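You operate a simulated robot arm through the tools that you are given. There is no shell and no other tool.

You are at the controls of a simulated robot arm. One attempt, no reset.

Task
Dry the pack with the orange tab at 75 C, let it cool and store it in the lower small drawer.
Fine: lid down till DRY shows, plate off, lid up; lift the pack only once the display is under 45 C; drawer shut.

It is judged by the outcome, as a careful person would: the job done as asked, and still so three seconds after it is handed in. It fails if anything else is knocked over, pushed out of place, dropped, spilled or broken. Lids that push on must go on centred and level and be pressed home; caps that screw on are set level and turned clockwise until they are tight.

Robot
A 6-joint arm with a two-finger parallel gripper, fixed in place. Base frame: the origin is at the foot of the arm, x ahead of it, y to its left, z up. Readings come in m, degrees, newtons and seconds.
With the tool pointing down near the work surface it reaches from about 0.58 to 0.94 m from the base axis. Its first joint turns from -149.0 to 149.0 degrees. Payload 3.43 kg.
Tool frame: the origin (TCP) lies between the finger pads and is the grasp point; the fingertips stand 0.034 m ahead of it; z points along the fingers, y is the line along which they close. Largest opening 0.128 m; finger width 0.024, thickness 0.012; the body of the gripper, 0.048 by 0.13 m, starts 0.096 m behind the TCP.
Orientation is told as [roll, pitch, yaw] about the base's x, y, z axes, in that order, counted from this pose: with the fingers straight down and closing along the base's y, the tool's x points along the base's -x, its y along +y and its z along -z.

Tools
- The arm moves only by the tool move_arm. Its argument "targets" is a list of rows, each a list of 7 numbers: the shift along the base's x, y, z in m, then the turn, a rotation vector about the base's x, y, z in rad, then the finger opening in m, from 0 to 0.128. In form: [[dx, dy, dz, rx, ry, rz, gripper], ...]. A call has 1 to 20 rows; each row shifts and turns the commanded pose from where the row before left it. Each row takes 0.2 s and may step no farther than 0.05 m and 8.6 degrees from the row before; otherwise, or with a gripper value out of range, the whole call is refused. A pose out of reach is approached as far as the arm can. The call stops where the force on the tool passes 90 N (or 10 N more than at its start, if that is more) or the arm is blocked; 0.2 s more then pass. The fingers move at their own pace (about 0.108 m/s each) and stop on an object; they squeeze with about 41 N. The grip force told is the motor's: it shows also when the fingers shut on nothing. Time passes only in rows, and 0.2 s behind the last, so rows that do not move let the fingers close. The reply holds the time, the measured pose of the TCP, the force on the tool along the base axes, the opening and the grip force, in the units named above and with some noise, with the torque about the TCP (base axes, N m) and any sound that the robot's microphone picked up, and new pictures: "views" is both (left out), scene, wrist or none.
- Cameras (640 x 400 px; columns grow to the right, rows downward): "scene" is fixed at [0.0492, -0.5013, 1.5711]; the picture's right is [0.03, -1.00, 0.00], its down [-0.59, -0.02, -0.81] and it looks along [0.81, 0.03, -0.59] (base axes); focal length 332 px, centre (320, 200). "wrist" rides on the gripper at [0.076, -0.011, -0.16] in the tool frame; the picture's right is [0.15, 0.99, 0.00], its down [-0.88, 0.13, -0.46] and it looks along [-0.45, 0.07, 0.89] (tool axes); focal length 234 px, centre (320, 200). There is no depth. A picture from a camera that has moved, and an enlarged one, comes with that camera's place and axes in the base frame and with its lens.
- lift_body(by): slides the trunk up (or, below 0, down) by that many m; the arm rides with it, the base frame stays. It gives what a move gives, with no picture.
- zoom(camera, box): a new picture of the part [left, top, right, bottom] of that camera's present view, enlarged. No time passes.
- sign_off(): hands the job in; it is judged then, once.

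Nothing tells you positions but the pictures and the camera data. Unless the task says otherwise, let go and move clear before handing in.

The tools are called after "Emit:" as a command line: name --pt "numbers of a row" for each row, then --argument value for the rest, lists and objects as JSON in quotes. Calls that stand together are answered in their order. move_arm: Moves the arm, as the interface text tells. Its arguments: {"type":"object","properties":{"targets":{"type":"array","items":{"type":"array","items":{"type":"number"}}},"views":{"type":"string","enum":["both","scene","wrist","none"]}},"required":["targets"]} The other tools are called the same way: lift_body (by) slides the trunk up or down; zoom (camera, box) takes an enlarged picture of a part of a camera's view; sign_off () hands the job in.

At the start:

```text
time: 0.0
tool_pos: [0.6553, -0.4977, 1.2974]
tool_rot: [0.0, 0.0, 0.1]
contact_force: [0.1, -1.8, -0.3]
moment: [0.02, -0.03, -0.02]
gripper_width: 0.1281
finger_force: 0.0
trunk travel left (down, up): [-0.675, 0.035]
```

scene: 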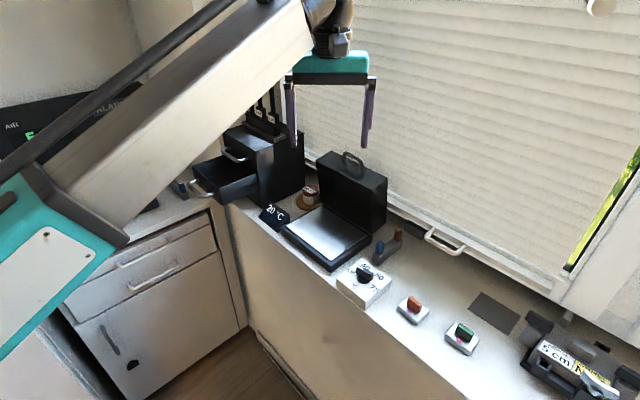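
wrist: 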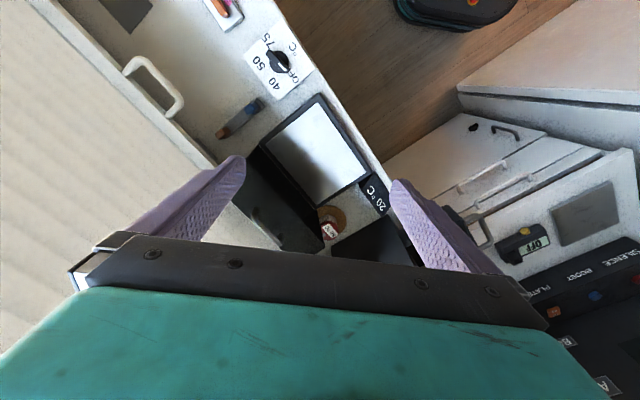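

I see a counter with a hot-plate press (lid open, display 20 °C), a dial box, two small packs (orange and green tabs), and a drawer unit at the back with one drawer open. I'll zoom in to take a closer look before moving.

Emit:
zoom --camera "scene" --box '[180, 60, 340, 220]'

Emit:
zoom --camera "scene" --box '[250, 140, 410, 300]'

Emit:
zoom --camera "scene" --box '[330, 220, 500, 370]'

Emit:
zoom --camera "scene" --box '[480, 260, 640, 400]'

Emit:
zoom --camera "wrist" --box '[380, 180, 640, 400]'

Emit:
zoom --camera "wrist" --box '[180, 0, 420, 250]'

```text
2.50 times, centred on (260, 140) of scene
camera zoom: at [0.0492, -0.5013, 1.5711], right [0.03, -1.0, 0.0], down [-0.59, -0.02, -0.81], along [0.81, 0.03, -0.59], focal length 830 px, centre (470, 350)
```

zoom: 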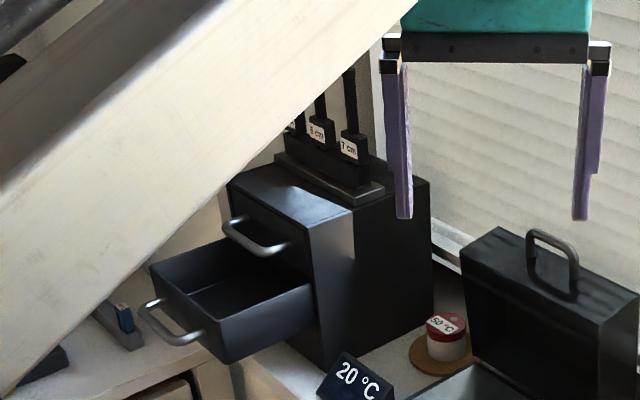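

```text
2.50 times, centred on (330, 220) of scene
camera zoom: at [0.0492, -0.5013, 1.5711], right [0.03, -1.0, 0.0], down [-0.59, -0.02, -0.81], along [0.81, 0.03, -0.59], focal length 830 px, centre (295, 150)
```

zoom: 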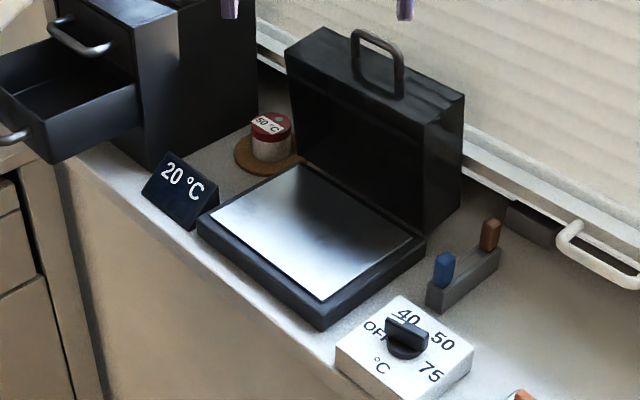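

```text
2.67 times, centred on (415, 295) of scene
camera zoom: at [0.0492, -0.5013, 1.5711], right [0.03, -1.0, 0.0], down [-0.59, -0.02, -0.81], along [0.81, 0.03, -0.59], focal length 885 px, centre (67, -53)
```

zoom: 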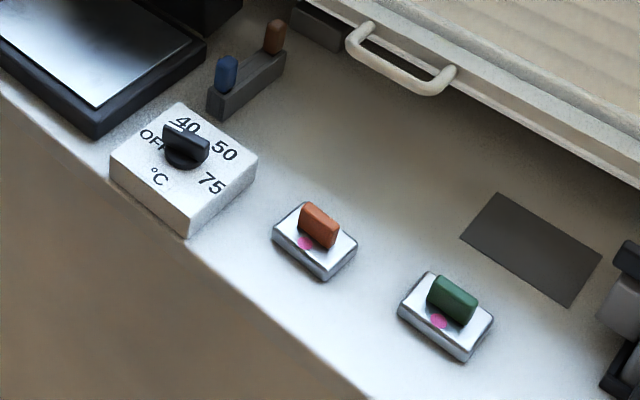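

```text
2.86 times, centred on (560, 330) of scene
camera zoom: at [0.0492, -0.5013, 1.5711], right [0.03, -1.0, 0.0], down [-0.59, -0.02, -0.81], along [0.81, 0.03, -0.59], focal length 948 px, centre (-366, -171)
```

zoom: 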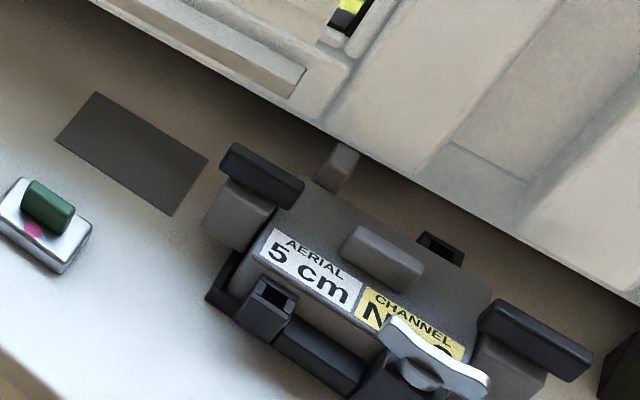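

```text
1.82 times, centred on (510, 290) of wrist
camera zoom: at [0.5794, -0.5084, 1.4582], right [-0.15, 0.99, 0.0], down [0.88, 0.13, 0.46], along [0.45, 0.07, -0.89], focal length 426 px, centre (-26, 36)
```

zoom: 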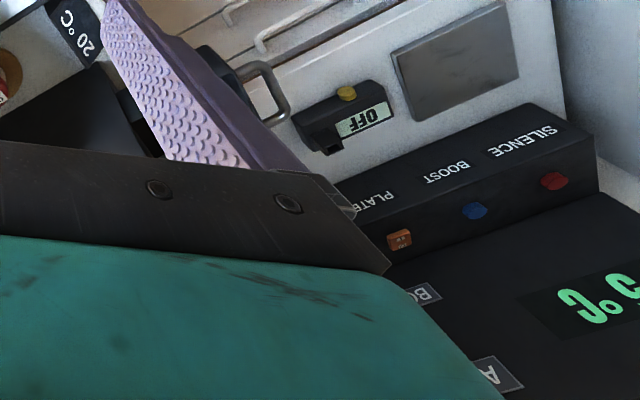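

```text
1.60 times, centred on (300, 125) of wrist
camera zoom: at [0.5794, -0.5084, 1.4582], right [-0.15, 0.99, 0.0], down [0.88, 0.13, 0.46], along [0.45, 0.07, -0.89], focal length 375 px, centre (352, 320)
```

zoom: 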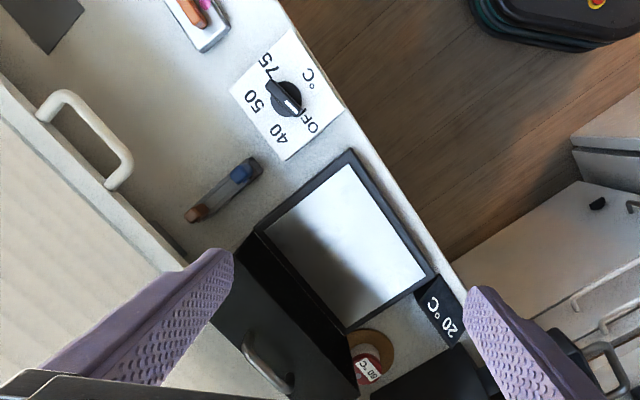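

The dial is at about (0.563, -0.583, 0.98), the orange-tab pack near (0.50, -0.69), and the black drawer unit has its lower drawer pulled out. I'll zoom in on the left-hand console and a few details before acting.

Emit:
zoom --camera "scene" --box '[0, 80, 160, 200]'

Emit:
zoom --camera "wrist" --box '[440, 60, 640, 270]'

Emit:
zoom --camera "wrist" --box '[80, 0, 320, 120]'

Emit:
zoom --camera "scene" --box '[340, 230, 440, 330]'

Emit:
zoom --camera "scene" --box '[160, 140, 270, 220]'

```text
3.33 times, centred on (80, 140) of scene
camera zoom: at [0.0492, -0.5013, 1.5711], right [0.03, -1.0, 0.0], down [-0.59, -0.02, -0.81], along [0.81, 0.03, -0.59], focal length 1106 px, centre (1120, 400)
```

zoom: 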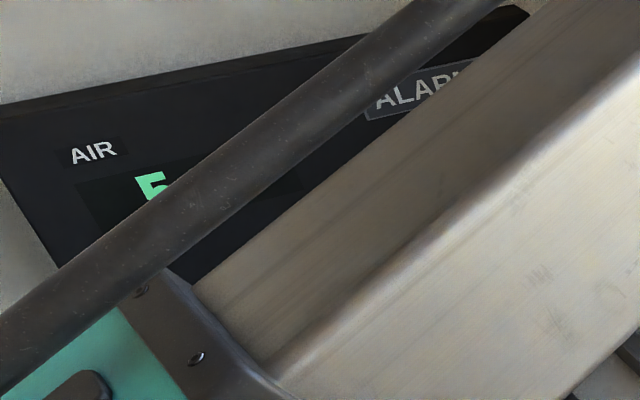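

```text
1.90 times, centred on (540, 165) of wrist
camera zoom: at [0.5794, -0.5084, 1.4582], right [-0.15, 0.99, 0.0], down [0.88, 0.13, 0.46], along [0.45, 0.07, -0.89], focal length 446 px, centre (-99, 267)
```

zoom: 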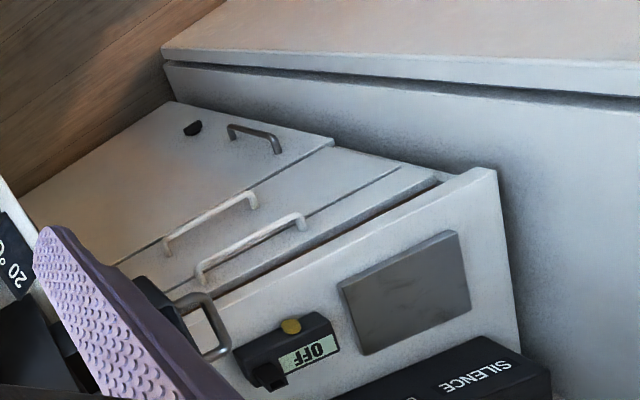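

```text
2.67 times, centred on (200, 60) of wrist
camera zoom: at [0.5794, -0.5084, 1.4582], right [-0.15, 0.99, 0.0], down [0.88, 0.13, 0.46], along [0.45, 0.07, -0.89], focal length 624 px, centre (640, 573)
```

zoom: 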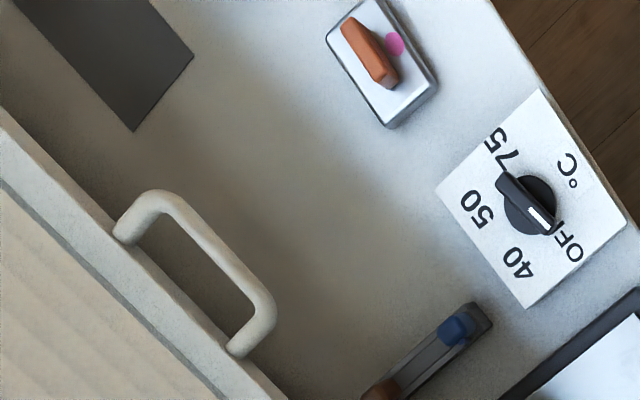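

```text
4.00 times, centred on (390, 280) of scene
camera zoom: at [0.0492, -0.5013, 1.5711], right [0.03, -1.0, 0.0], down [-0.59, -0.02, -0.81], along [0.81, 0.03, -0.59], focal length 1327 px, centre (40, -120)
```

zoom: 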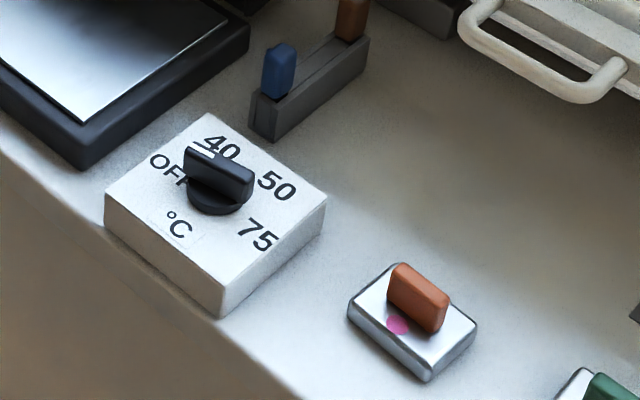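

```text
5.00 times, centred on (215, 180) of scene
camera zoom: at [0.0492, -0.5013, 1.5711], right [0.03, -1.0, 0.0], down [-0.59, -0.02, -0.81], along [0.81, 0.03, -0.59], focal length 1659 px, centre (845, 300)
```

zoom: 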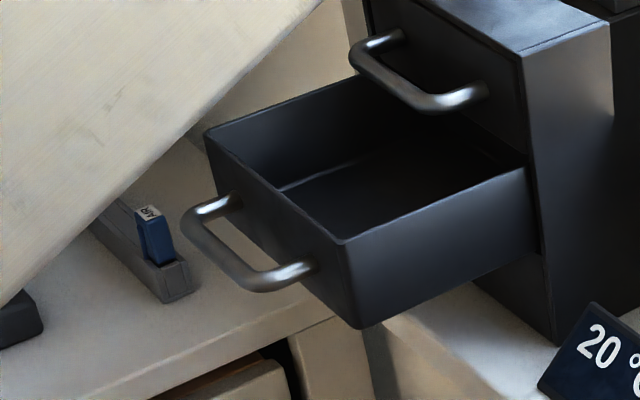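

The layout is turned about 45° to the base axes. The plate centre is near (0.755, -0.493), the lid handle near (0.778, -0.551, 1.18), and the lower drawer's handle near (0.813, -0.126, 1.04). I'll move above the dial, turned 45°, for a closer look.

Emit:
move_arm --pt "-0.0153 -0.0142 -0.0245 0 0 0.1309 0.1" --pt "-0.0153 -0.0142 -0.0245 0 0 0.1309 0.1" --pt "-0.0153 -0.0142 -0.0245 0 0 0.1309 0.1" --pt "-0.0153 -0.0142 -0.0245 0 0 0.1309 0.1" --pt "-0.0153 -0.0142 -0.0245 0 0 0.1309 0.1" --pt "-0.0153 -0.0142 -0.0245 0 0 0.1309 0.1" --views "both"

```text
time: 1.4
tool_pos: [0.5615, -0.5809, 1.1522]
tool_rot: [0.1, 0.0, 45.0]
contact_force: [0.3, 0.0, 0.5]
moment: [0.0, 0.0, 0.0]
gripper_width: 0.1
finger_force: 0.1
trunk travel left (down, up): [-0.675, 0.035]
camera wrist: at [0.5153, -0.6436, 1.3109], right [-0.8, 0.59, 0.0], down [0.53, 0.72, 0.46], along [0.27, 0.37, -0.89], focal length 234 px, centre (320, 200)
```

scene: 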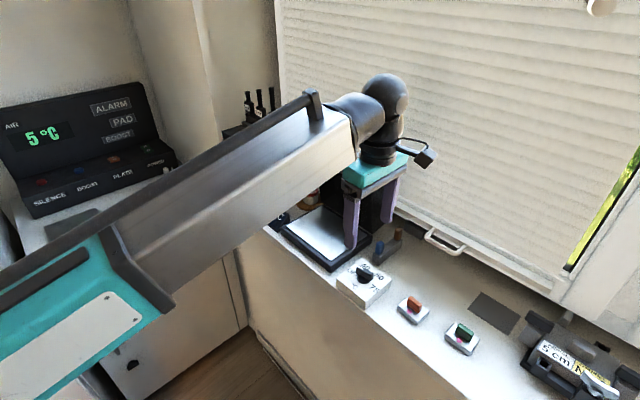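
wrist: 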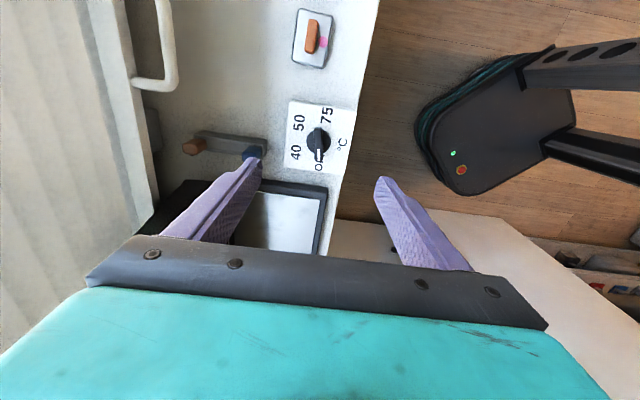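

The dial is right below the gripper and the console is now fully visible. I'll zoom in on both for detail.

Emit:
zoom --camera "scene" --box '[0, 80, 180, 220]'

Emit:
zoom --camera "wrist" --box '[260, 80, 380, 190]'

Emit:
zoom --camera "wrist" --box '[260, 0, 380, 110]'

Emit:
zoom --camera "wrist" --box '[500, 200, 640, 330]'

```text
2.86 times, centred on (90, 150) of scene
camera zoom: at [0.0492, -0.5013, 1.5711], right [0.03, -1.0, 0.0], down [-0.59, -0.02, -0.81], along [0.81, 0.03, -0.59], focal length 948 px, centre (977, 343)
```

zoom: 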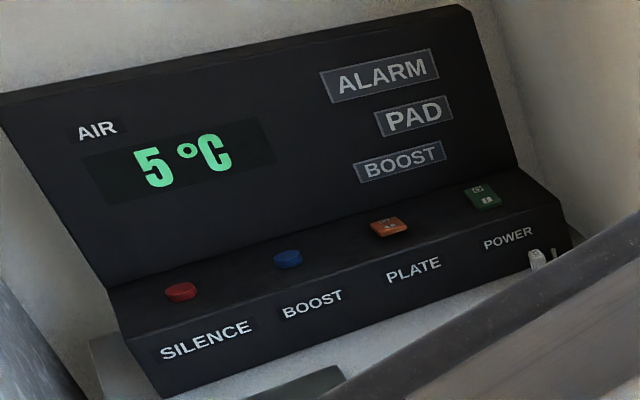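

```text
3.64 times, centred on (320, 135) of wrist
camera zoom: at [0.5153, -0.6436, 1.3109], right [-0.8, 0.59, 0.0], down [0.53, 0.72, 0.46], along [0.27, 0.37, -0.89], focal length 852 px, centre (320, 436)
```

zoom: 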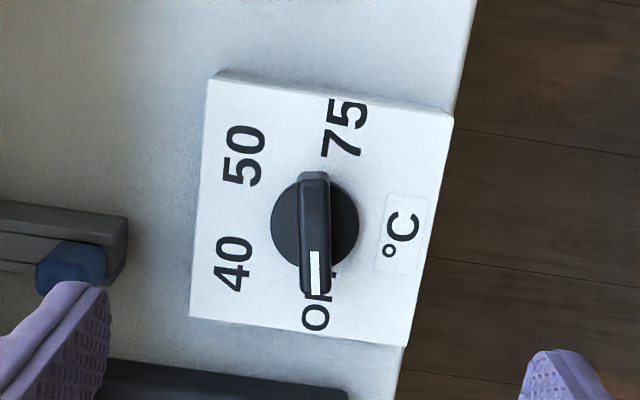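

```text
3.64 times, centred on (320, 55) of wrist
camera zoom: at [0.5153, -0.6436, 1.3109], right [-0.8, 0.59, 0.0], down [0.53, 0.72, 0.46], along [0.27, 0.37, -0.89], focal length 852 px, centre (320, 727)
```

zoom: 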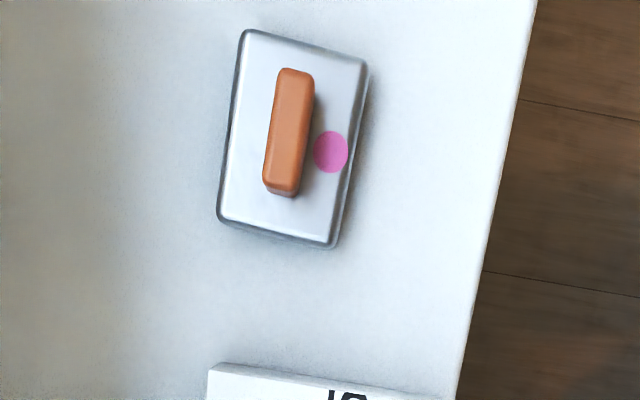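

```text
3.08 times, centred on (570, 265) of wrist
camera zoom: at [0.5153, -0.6436, 1.3109], right [-0.8, 0.59, 0.0], down [0.53, 0.72, 0.46], along [0.27, 0.37, -0.89], focal length 720 px, centre (-449, 0)
```

zoom: 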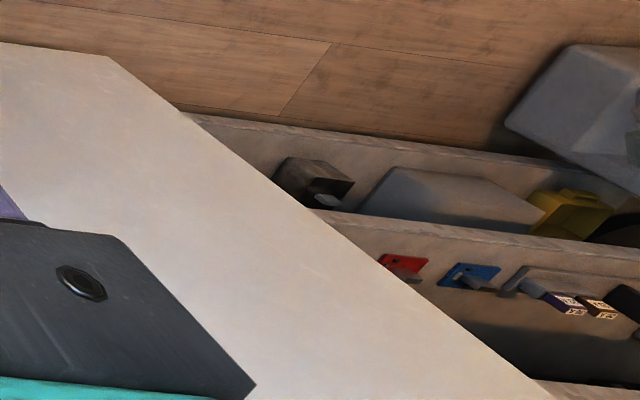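

The dial pointer is at OFF, about 55° in base yaw, so reaching 75 means turning it about 200° clockwise. The pack's tab is at about (0.496, -0.685, 0.988), aligned along 45°. I'll go over the pack to pick it up first, while the plate is still cold.

Emit:
move_arm --pt "-0.0163 -0.0261 -0.01 0 0 0 0.06" --pt "-0.0163 -0.0261 -0.02 0 0 0 0.06" --pt "-0.0163 -0.0261 -0.02 0 0 0 0.06" --pt "-0.0163 -0.0261 -0.03 0 0 0 0.06" --pt "0 0 0 0 0 0 0.06" --views "both"

Emit:
zoom --camera "wrist" --box '[220, 80, 420, 220]'

Emit:
zoom --camera "scene" --box '[360, 220, 480, 340]'

```text
time: 2.6
tool_pos: [0.5003, -0.6867, 1.068]
tool_rot: [-0.1, 0.0, 44.9]
contact_force: [0.8, -0.1, 0.0]
moment: [0.01, 0.03, 0.03]
gripper_width: 0.0598
finger_force: 0.0
trunk travel left (down, up): [-0.675, 0.035]
camera wrist: at [0.454, -0.7486, 1.2275], right [-0.8, 0.6, 0.0], down [0.53, 0.72, 0.46], along [0.27, 0.37, -0.89], focal length 234 px, centre (320, 200)
```

scene: 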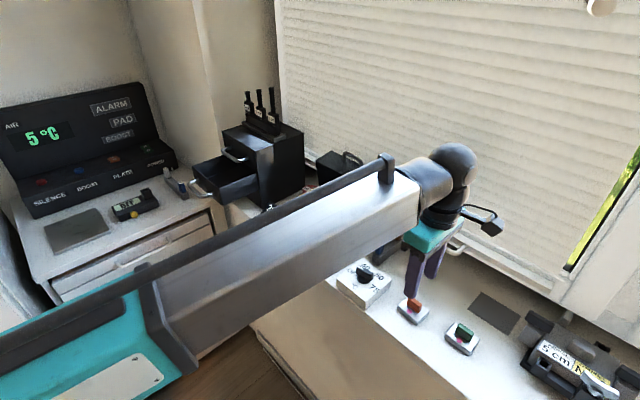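
wrist: 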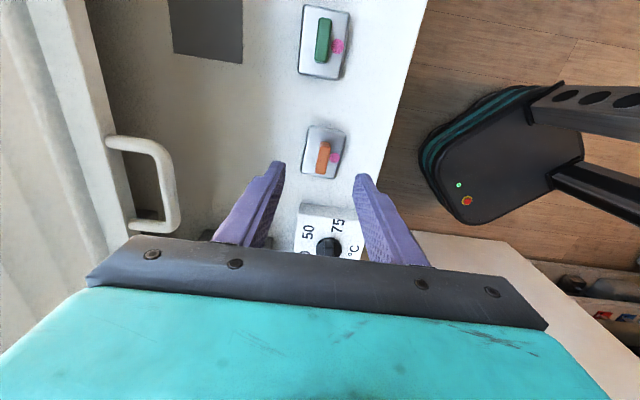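

```text
2.86 times, centred on (320, 150) of wrist
camera zoom: at [0.454, -0.7486, 1.2275], right [-0.8, 0.6, 0.0], down [0.53, 0.72, 0.46], along [0.27, 0.37, -0.89], focal length 669 px, centre (320, 343)
```

zoom: 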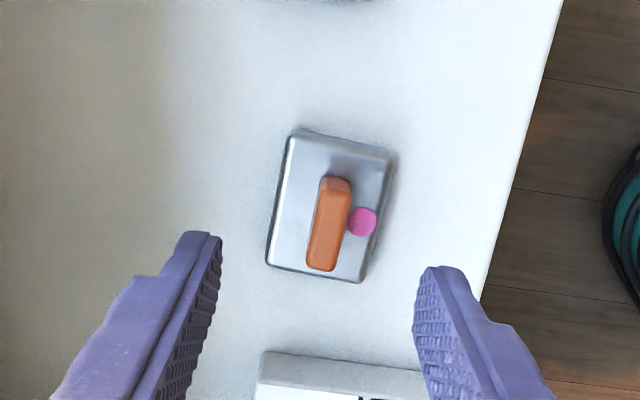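

```text
3.33 times, centred on (420, 280) of scene
camera zoom: at [0.0492, -0.5013, 1.5711], right [0.03, -1.0, 0.0], down [-0.59, -0.02, -0.81], along [0.81, 0.03, -0.59], focal length 1106 px, centre (-13, -67)
```

zoom: 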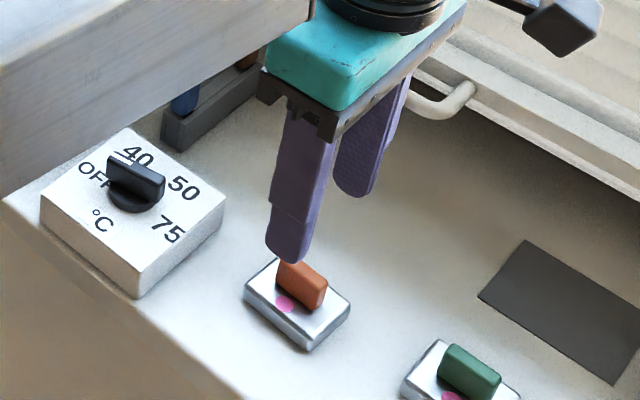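

The tab reads as (0.496, -0.685), about 3 mm off the gripper centre. I'll shift onto it and come down until the fingertips straddle the tab just above the pack.

Emit:
move_arm --pt "-0.001 0.001 -0.02 0 0 0 0.05" --pt "-0.001 0.001 -0.02 0 0 0 0.045" --pt "0 0 -0.01 0 0 0 0.04" --pt "0 0 -0.01 0 0 0 0.04" --pt "0 0 0 0 0 0 0.04" --views "both"

Emit:
zoom --camera "wrist" --box '[240, 120, 400, 240]'

Emit:
zoom --camera "scene" --box '[370, 250, 460, 340]'

```text
time: 3.8
tool_pos: [0.4971, -0.6847, 1.0119]
tool_rot: [0.0, 0.0, 45.0]
contact_force: [1.2, 0.0, -0.4]
moment: [0.0, -0.02, 0.01]
gripper_width: 0.0396
finger_force: 0.1
trunk travel left (down, up): [-0.675, 0.035]
camera wrist: at [0.451, -0.7465, 1.1706], right [-0.8, 0.6, 0.0], down [0.53, 0.71, 0.46], along [0.27, 0.37, -0.89], focal length 234 px, centre (320, 200)
```

scene: 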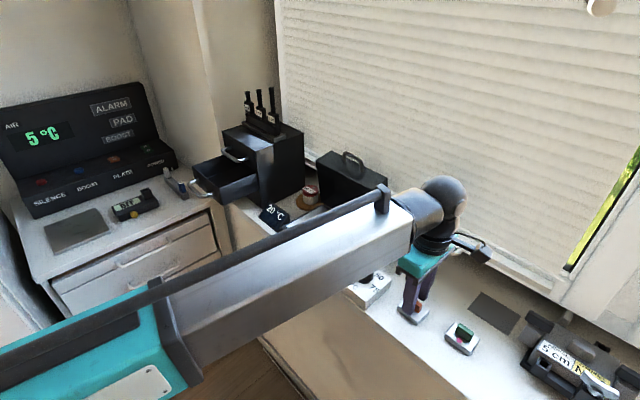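
wrist: 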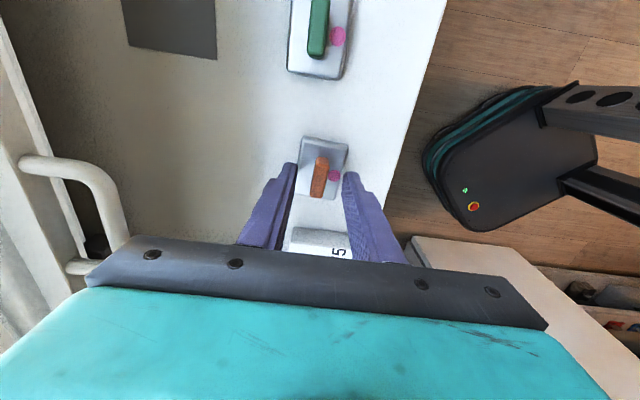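

```text
3.33 times, centred on (320, 180) of wrist
camera zoom: at [0.451, -0.7465, 1.1706], right [-0.8, 0.6, 0.0], down [0.53, 0.71, 0.46], along [0.27, 0.37, -0.89], focal length 781 px, centre (320, 267)
```

zoom: 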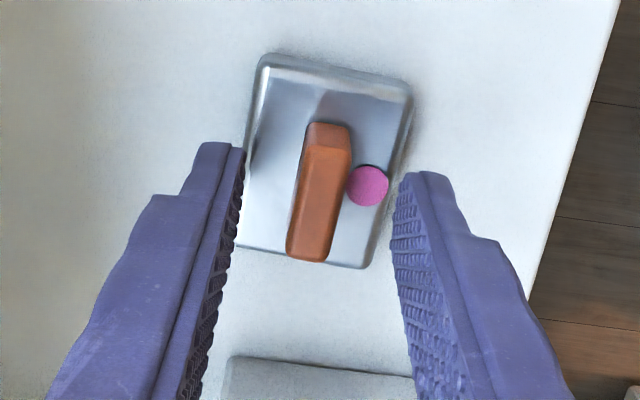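

```text
4.44 times, centred on (415, 295) of scene
camera zoom: at [0.0492, -0.5013, 1.5711], right [0.03, -1.0, 0.0], down [-0.59, -0.02, -0.81], along [0.81, 0.03, -0.59], focal length 1475 px, centre (-102, -222)
```

zoom: 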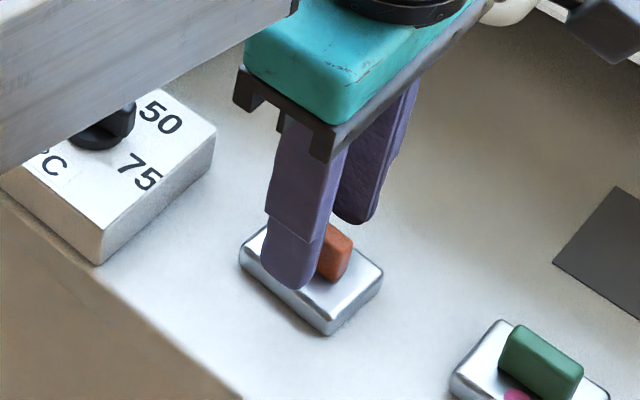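

The tab sits centred between the fingers. I'll lower 7 mm more and close on it.

Emit:
move_arm --pt "0 0 -0.004 0 0 0 0.04" --pt "0 0 -0.003 0 0 0 0.04" --pt "0 0 0 0 0 0 0.02" --pt "0 0 0 0 0 0 0.0" --pt "0 0 0 0 0 0 0.0" --pt "0 0 0 0 0 0 0.0" --views "wrist"

Emit:
zoom --camera "wrist" --box '[240, 120, 400, 240]'

Emit:
zoom --camera "scene" --box '[370, 250, 460, 340]'

```text
time: 5.2
tool_pos: [0.4954, -0.6844, 1.0047]
tool_rot: [0.0, -0.1, 45.1]
contact_force: [0.0, -0.5, 0.7]
moment: [-0.01, 0.01, 0.02]
gripper_width: 0.011
finger_force: 41.2
trunk travel left (down, up): [-0.675, 0.035]
camera wrist: at [0.4504, -0.7463, 1.1637], right [-0.8, 0.6, 0.0], down [0.53, 0.71, 0.46], along [0.27, 0.37, -0.89], focal length 234 px, centre (320, 200)
```

wrist: 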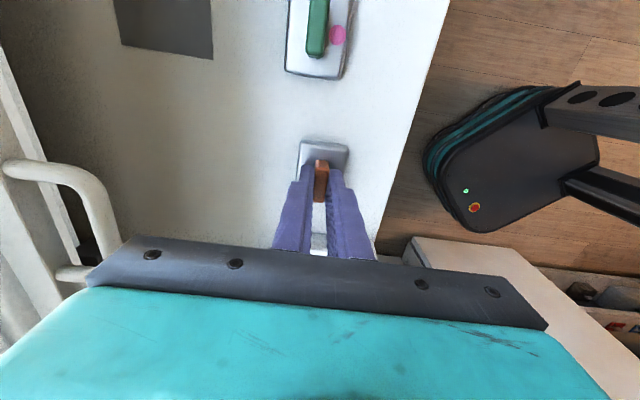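

```text
3.33 times, centred on (320, 180) of wrist
camera zoom: at [0.4504, -0.7463, 1.1637], right [-0.8, 0.6, 0.0], down [0.53, 0.71, 0.46], along [0.27, 0.37, -0.89], focal length 781 px, centre (320, 267)
```

zoom: 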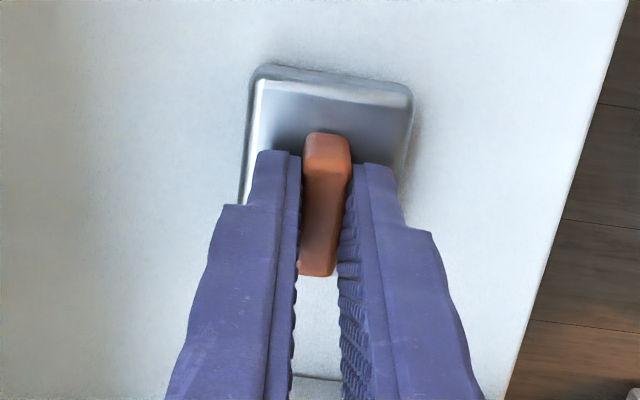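

```text
4.44 times, centred on (415, 295) of scene
camera zoom: at [0.0492, -0.5013, 1.5711], right [0.03, -1.0, 0.0], down [-0.59, -0.02, -0.81], along [0.81, 0.03, -0.59], focal length 1475 px, centre (-102, -222)
```

zoom: 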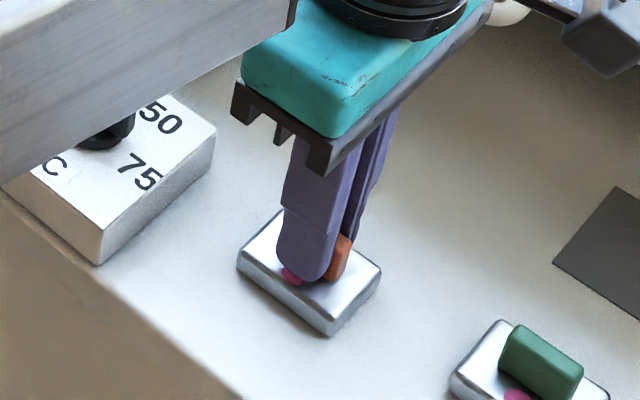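

The pack is held by its tab (opening 11 mm). I'll lift it clear, check it is hanging level, then carry it along over the plate.

Emit:
move_arm --pt "0 0 0.02 0 0 0 0" --pt "0 0 0.03 0 0 0 0" --pt "0 0 0.035 0 0 0 0" --pt "0 0 0.035 0 0 0 0" --pt "0.0274 0.0251 0 0 0 0 0" --pt "0.0274 0.0251 0 0 0 0 0" --pt "0.0274 0.0251 0 0 0 0 0" --pt "0.0274 0.0251 0 0 0 0 0" --pt "0.0274 0.0251 0 0 0 0 0" --pt "0 0 0 0 0 0 0" --views "both"

Emit:
zoom --camera "scene" --box '[240, 130, 400, 290]'

Emit:
zoom --camera "wrist" --box '[160, 80, 420, 260]'

```text
time: 7.4
tool_pos: [0.6313, -0.5595, 1.1242]
tool_rot: [0.0, -0.1, 45.0]
contact_force: [0.4, 0.0, -0.3]
moment: [-0.01, 0.03, -0.01]
gripper_width: 0.0
finger_force: 33.0
trunk travel left (down, up): [-0.675, 0.035]
camera wrist: at [0.5853, -0.6208, 1.2834], right [-0.8, 0.6, 0.0], down [0.53, 0.71, 0.46], along [0.27, 0.37, -0.89], focal length 234 px, centre (320, 200)
```

scene: 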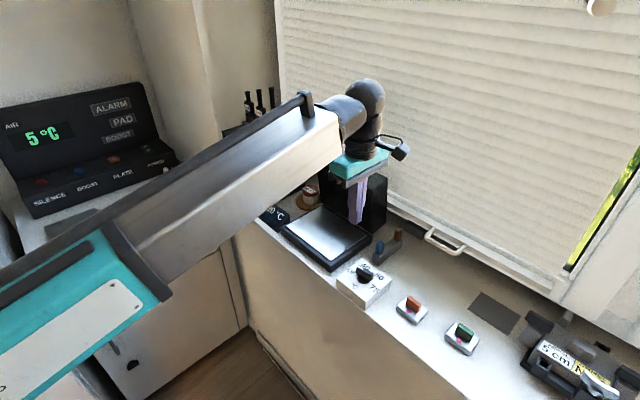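
wrist: 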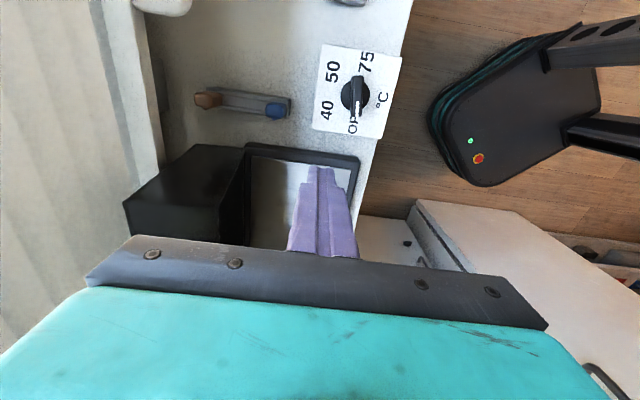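

```text
2.50 times, centred on (320, 210) of scene
camera zoom: at [0.0492, -0.5013, 1.5711], right [0.03, -1.0, 0.0], down [-0.59, -0.02, -0.81], along [0.81, 0.03, -0.59], focal length 830 px, centre (320, 175)
```

zoom: 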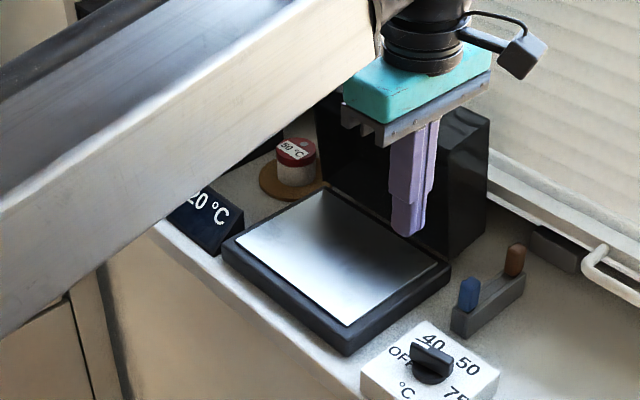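

```text
2.22 times, centred on (290, 170) of wrist
camera zoom: at [0.5853, -0.6208, 1.2834], right [-0.8, 0.6, 0.0], down [0.53, 0.71, 0.46], along [0.27, 0.37, -0.89], focal length 520 px, centre (387, 267)
```

zoom: 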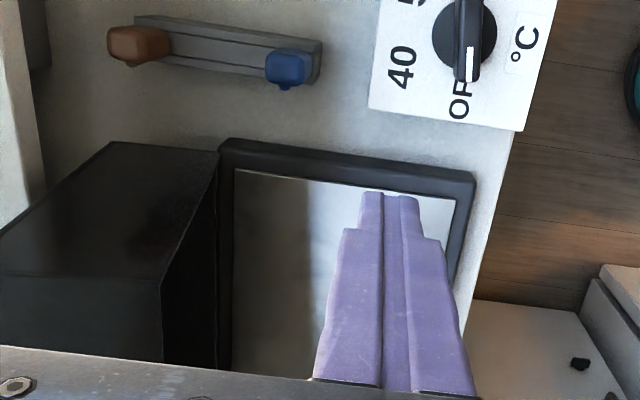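

The grip shut to zero: the pack slipped out of the fingers during the lift and still seems to be at its starting place. I'll go back and look closely at it.

Emit:
zoom --camera "scene" --box '[370, 260, 490, 360]'

Emit:
move_arm --pt "-0.0274 -0.0251 0 0 0 0 0.0" --pt "-0.0274 -0.0251 0 0 0 0 0.02" --pt "-0.0274 -0.0251 0 0 0 0 0.05" --pt "-0.0274 -0.0251 0 0 0 0 0.06" --pt "-0.0274 -0.0251 -0.03 0 0 0 0.06" --pt "0 0 -0.03 0 0 0 0.06" --views "both"

Emit:
zoom --camera "wrist" --box '[240, 90, 400, 210]'

```text
4.00 times, centred on (430, 310) of scene
camera zoom: at [0.0492, -0.5013, 1.5711], right [0.03, -1.0, 0.0], down [-0.59, -0.02, -0.81], along [0.81, 0.03, -0.59], focal length 1327 px, centre (-120, -240)
```

zoom: 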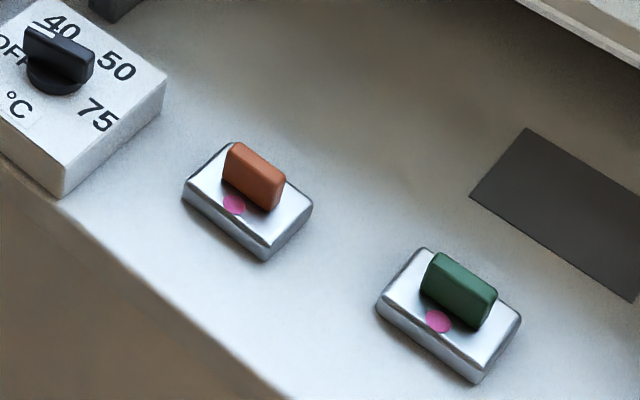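

```text
time: 8.8
tool_pos: [0.4951, -0.6843, 1.0639]
tool_rot: [0.0, 0.0, 44.9]
contact_force: [-0.5, 0.3, 0.4]
moment: [0.01, 0.02, -0.03]
gripper_width: 0.0599
finger_force: 0.1
trunk travel left (down, up): [-0.675, 0.035]
camera wrist: at [0.4505, -0.7466, 1.2242], right [-0.8, 0.6, 0.0], down [0.53, 0.71, 0.46], along [0.27, 0.37, -0.89], focal length 234 px, centre (320, 200)
```

scene: 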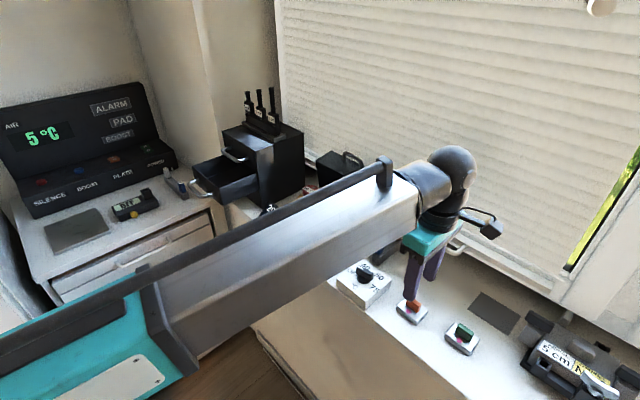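
wrist: 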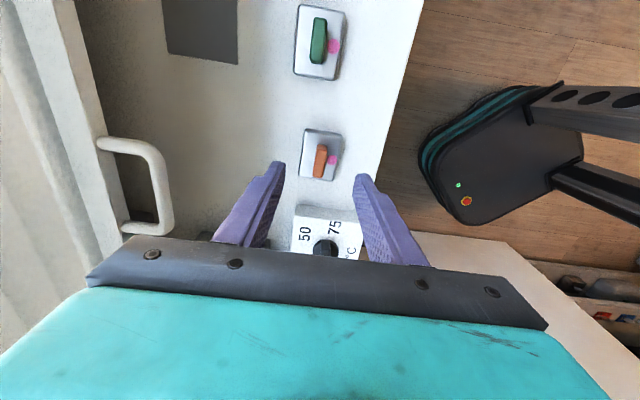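

```text
3.33 times, centred on (320, 150) of wrist
camera zoom: at [0.4505, -0.7466, 1.2242], right [-0.8, 0.6, 0.0], down [0.53, 0.71, 0.46], along [0.27, 0.37, -0.89], focal length 781 px, centre (320, 367)
```

zoom: 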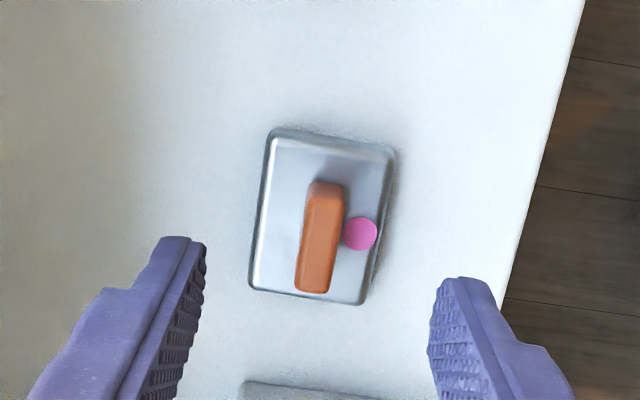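

The pack is undisturbed in its place; its top is about z 0.960, so I gripped only the upper part of the tab. I'll go about 7 mm deeper, close, and lift slowly while watching force and opening.

Emit:
move_arm --pt "0 0 -0.025 0 0 0 0.045" --pt "0 0 -0.02 0 0 0 0.04" --pt "0 0 -0.015 0 0 0 0.04" --pt "0 0 -0.006 0 0 0 0.04" --pt "0 0 0 0 0 0 0.02" --pt "0 0 0 0 0 0 0.0" --pt "0 0 0 0 0 0 0.0" --pt "0 0 0 0 0 0 0.0" --views "wrist"

Emit:
zoom --camera "wrist" --box '[240, 120, 400, 240]'

Emit:
zoom --camera "scene" --box '[370, 250, 460, 340]'

```text
time: 10.6
tool_pos: [0.4963, -0.6853, 0.9992]
tool_rot: [-0.2, 0.0, 45.0]
contact_force: [1.6, -4.3, 16.8]
moment: [-0.01, 0.0, -0.04]
gripper_width: 0.0107
finger_force: 41.4
trunk travel left (down, up): [-0.675, 0.035]
camera wrist: at [0.4498, -0.7464, 1.1596], right [-0.8, 0.6, 0.0], down [0.53, 0.72, 0.46], along [0.27, 0.36, -0.89], focal length 234 px, centre (320, 200)
```

wrist: 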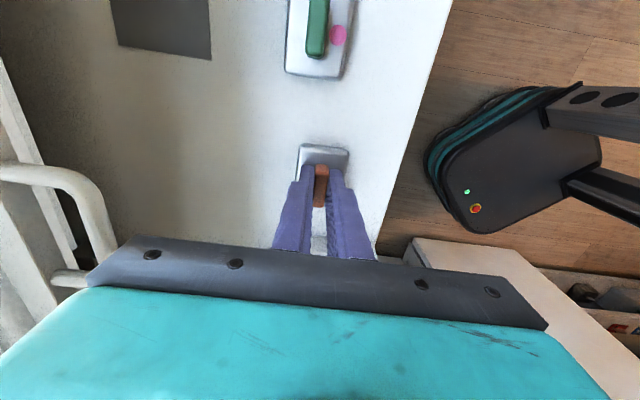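

```text
3.33 times, centred on (320, 180) of wrist
camera zoom: at [0.4498, -0.7464, 1.1596], right [-0.8, 0.6, 0.0], down [0.53, 0.72, 0.46], along [0.27, 0.36, -0.89], focal length 781 px, centre (320, 267)
```

zoom: 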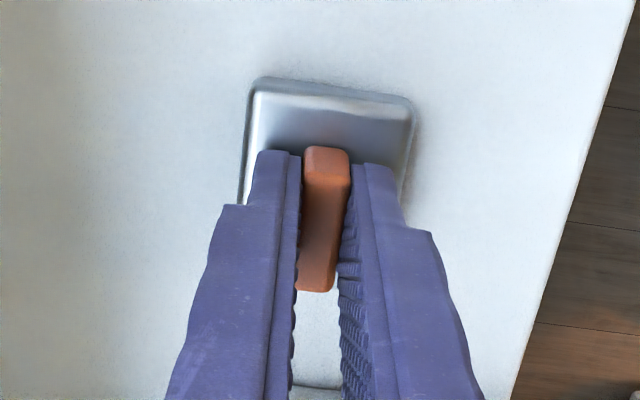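

```text
4.44 times, centred on (415, 295) of scene
camera zoom: at [0.0492, -0.5013, 1.5711], right [0.03, -1.0, 0.0], down [-0.59, -0.02, -0.81], along [0.81, 0.03, -0.59], focal length 1475 px, centre (-102, -222)
```

zoom: 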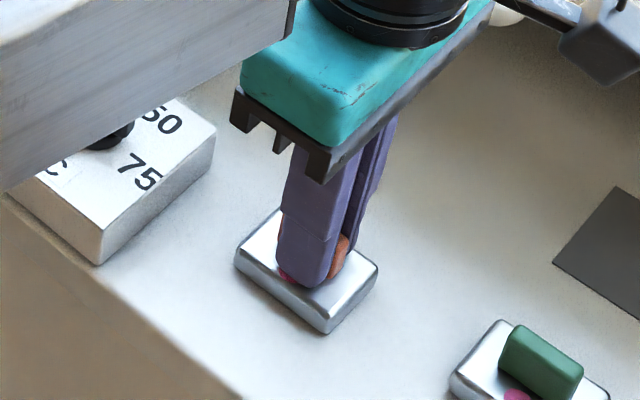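

The tips have just touched the pack's top (17 N) and the tab is gripped at full depth. Lifting slowly to check the hold.

Emit:
move_arm --pt "0 0 0.003 0 0 0 0" --pt "0 0 0.003 0 0 0 0" --pt "0 0 0.005 0 0 0 0" --pt "0 0 0.005 0 0 0 0" --views "wrist"

Emit:
zoom --camera "scene" --box '[370, 250, 460, 340]'

```text
time: 11.6
tool_pos: [0.4946, -0.6846, 1.0136]
tool_rot: [0.0, 0.0, 45.0]
contact_force: [0.4, 0.6, -0.9]
moment: [0.01, 0.04, 0.0]
gripper_width: 0.0111
finger_force: 40.9
trunk travel left (down, up): [-0.675, 0.035]
camera wrist: at [0.4502, -0.7469, 1.1732], right [-0.8, 0.6, 0.0], down [0.53, 0.71, 0.46], along [0.27, 0.37, -0.89], focal length 234 px, centre (320, 200)
```

wrist: 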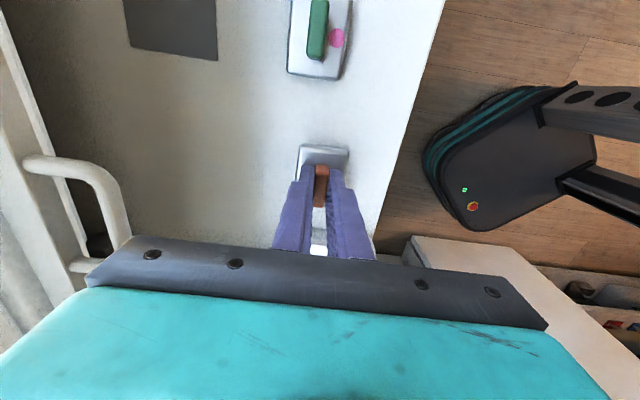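

```text
4.44 times, centred on (415, 295) of scene
camera zoom: at [0.0492, -0.5013, 1.5711], right [0.03, -1.0, 0.0], down [-0.59, -0.02, -0.81], along [0.81, 0.03, -0.59], focal length 1475 px, centre (-102, -222)
```

zoom: 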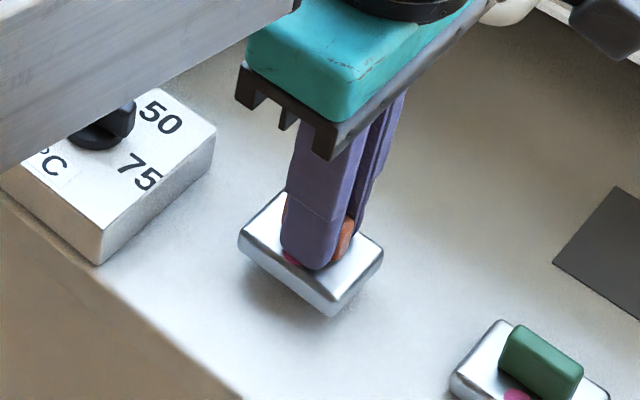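

The pack is off the counter and hanging level. Continuing the lift gently, then checking.

Emit:
move_arm --pt "0 0 0.008 0 0 0 0" --pt "0 0 0.012 0 0 0 0" --pt "0 0 0.015 0 0 0 0" --pt "0 0 0.015 0 0 0 0" --pt "0 0 0.015 0 0 0 0" --pt "0 0 0.015 0 0 0 0" --pt "0 0 0.012 0 0 0 0" --pt "0 0 0.01 0 0 0 0" --pt "0 0 0.005 0 0 0 0" --views "both"

Emit:
zoom --camera "scene" --box '[370, 210, 470, 310]'

```text
time: 13.6
tool_pos: [0.4956, -0.6846, 1.1208]
tool_rot: [0.0, 0.0, 45.0]
contact_force: [-0.3, -1.4, -0.9]
moment: [0.01, 0.01, 0.02]
gripper_width: 0.0108
finger_force: 40.9
trunk travel left (down, up): [-0.675, 0.035]
camera wrist: at [0.4506, -0.7463, 1.2805], right [-0.8, 0.6, 0.0], down [0.53, 0.71, 0.46], along [0.27, 0.37, -0.89], focal length 234 px, centre (320, 200)
```

scene: 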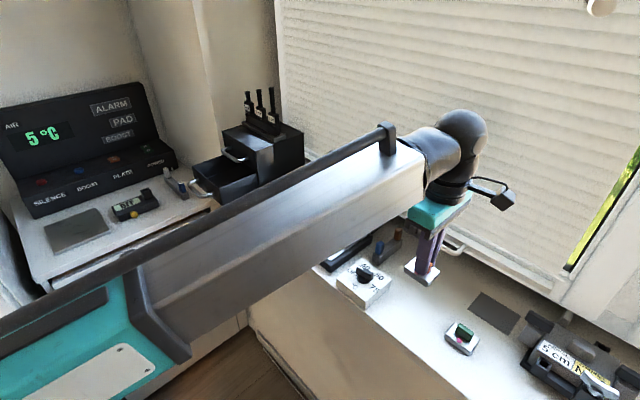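
wrist: 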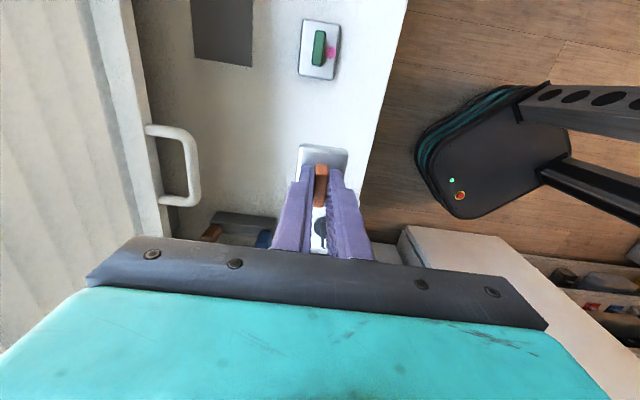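

```text
4.00 times, centred on (420, 260) of scene
camera zoom: at [0.0492, -0.5013, 1.5711], right [0.03, -1.0, 0.0], down [-0.59, -0.02, -0.81], along [0.81, 0.03, -0.59], focal length 1327 px, centre (-80, -40)
```

zoom: 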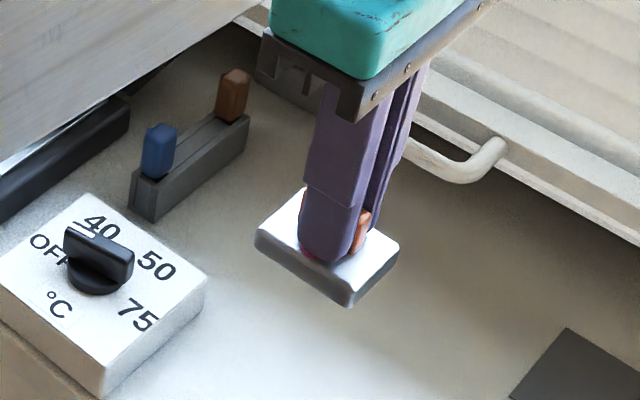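

Held firmly at 11 mm. I'll carry it over the plate, slightly towards the front from centre to stay clear of the open lid.

Emit:
move_arm --pt "0.01 0.009 0 0 0 0 0" --pt "0.02 0.018 0 0 0 0 0" --pt "0.025 0.023 0 0 0 0 0" --pt "0.025 0.023 0 0 0 0 0" --pt "0.025 0.023 0 0 0 0 0" --pt "0.025 0.023 0 0 0 0 0" --pt "0.025 0.023 0 0 0 0 0" --pt "0.025 0.023 0 0 0 0 0" --pt "0.02 0.018 0 0 0 0 0" --pt "0.0192 0.0178 0 0 0 0 0" --pt "0 0 0 0 0 0 0" --views "both"

Emit:
zoom --camera "scene" --box '[250, 130, 400, 280]'

Emit:
zoom --camera "wrist" --box '[160, 60, 460, 260]'

```text
time: 16.0
tool_pos: [0.7164, -0.4834, 1.1211]
tool_rot: [0.0, 0.0, 45.1]
contact_force: [0.9, 1.0, -0.4]
moment: [0.02, -0.01, -0.06]
gripper_width: 0.0111
finger_force: 40.8
trunk travel left (down, up): [-0.675, 0.035]
camera wrist: at [0.6713, -0.5443, 1.2799], right [-0.8, 0.6, 0.0], down [0.53, 0.71, 0.46], along [0.27, 0.37, -0.89], focal length 234 px, centre (320, 200)
```

scene: 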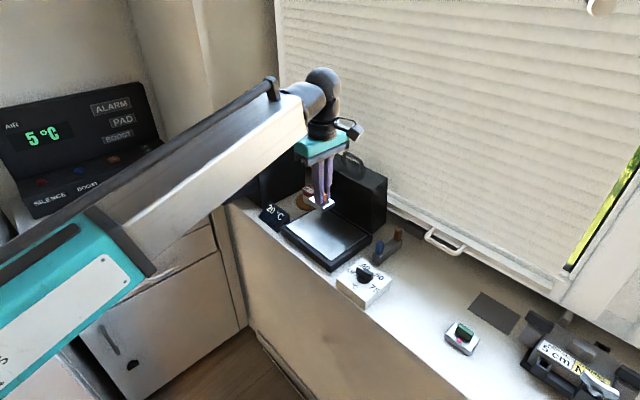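
wrist: 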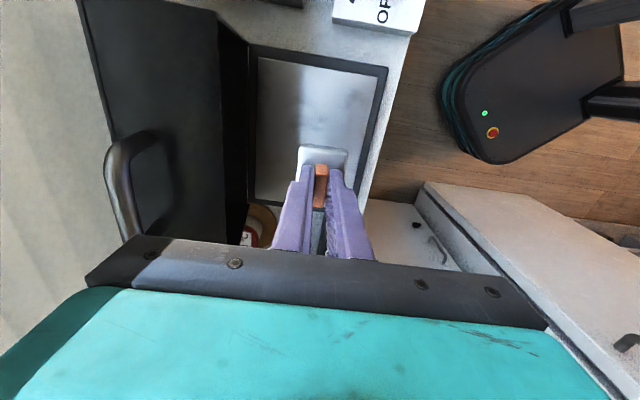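

```text
2.67 times, centred on (325, 205) of scene
camera zoom: at [0.0492, -0.5013, 1.5711], right [0.03, -1.0, 0.0], down [-0.59, -0.02, -0.81], along [0.81, 0.03, -0.59], focal length 885 px, centre (307, 187)
```

zoom: 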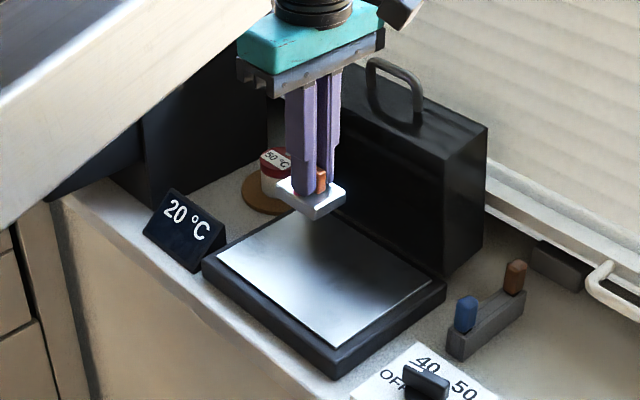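

```text
2.00 times, centred on (310, 160) of wrist
camera zoom: at [0.6713, -0.5443, 1.2799], right [-0.8, 0.6, 0.0], down [0.53, 0.71, 0.46], along [0.27, 0.37, -0.89], focal length 468 px, centre (340, 280)
```

zoom: 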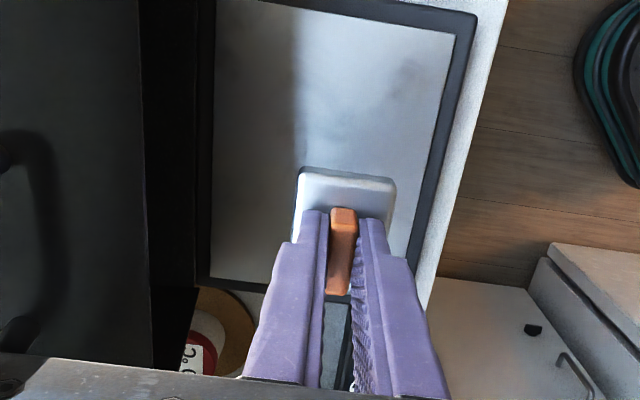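

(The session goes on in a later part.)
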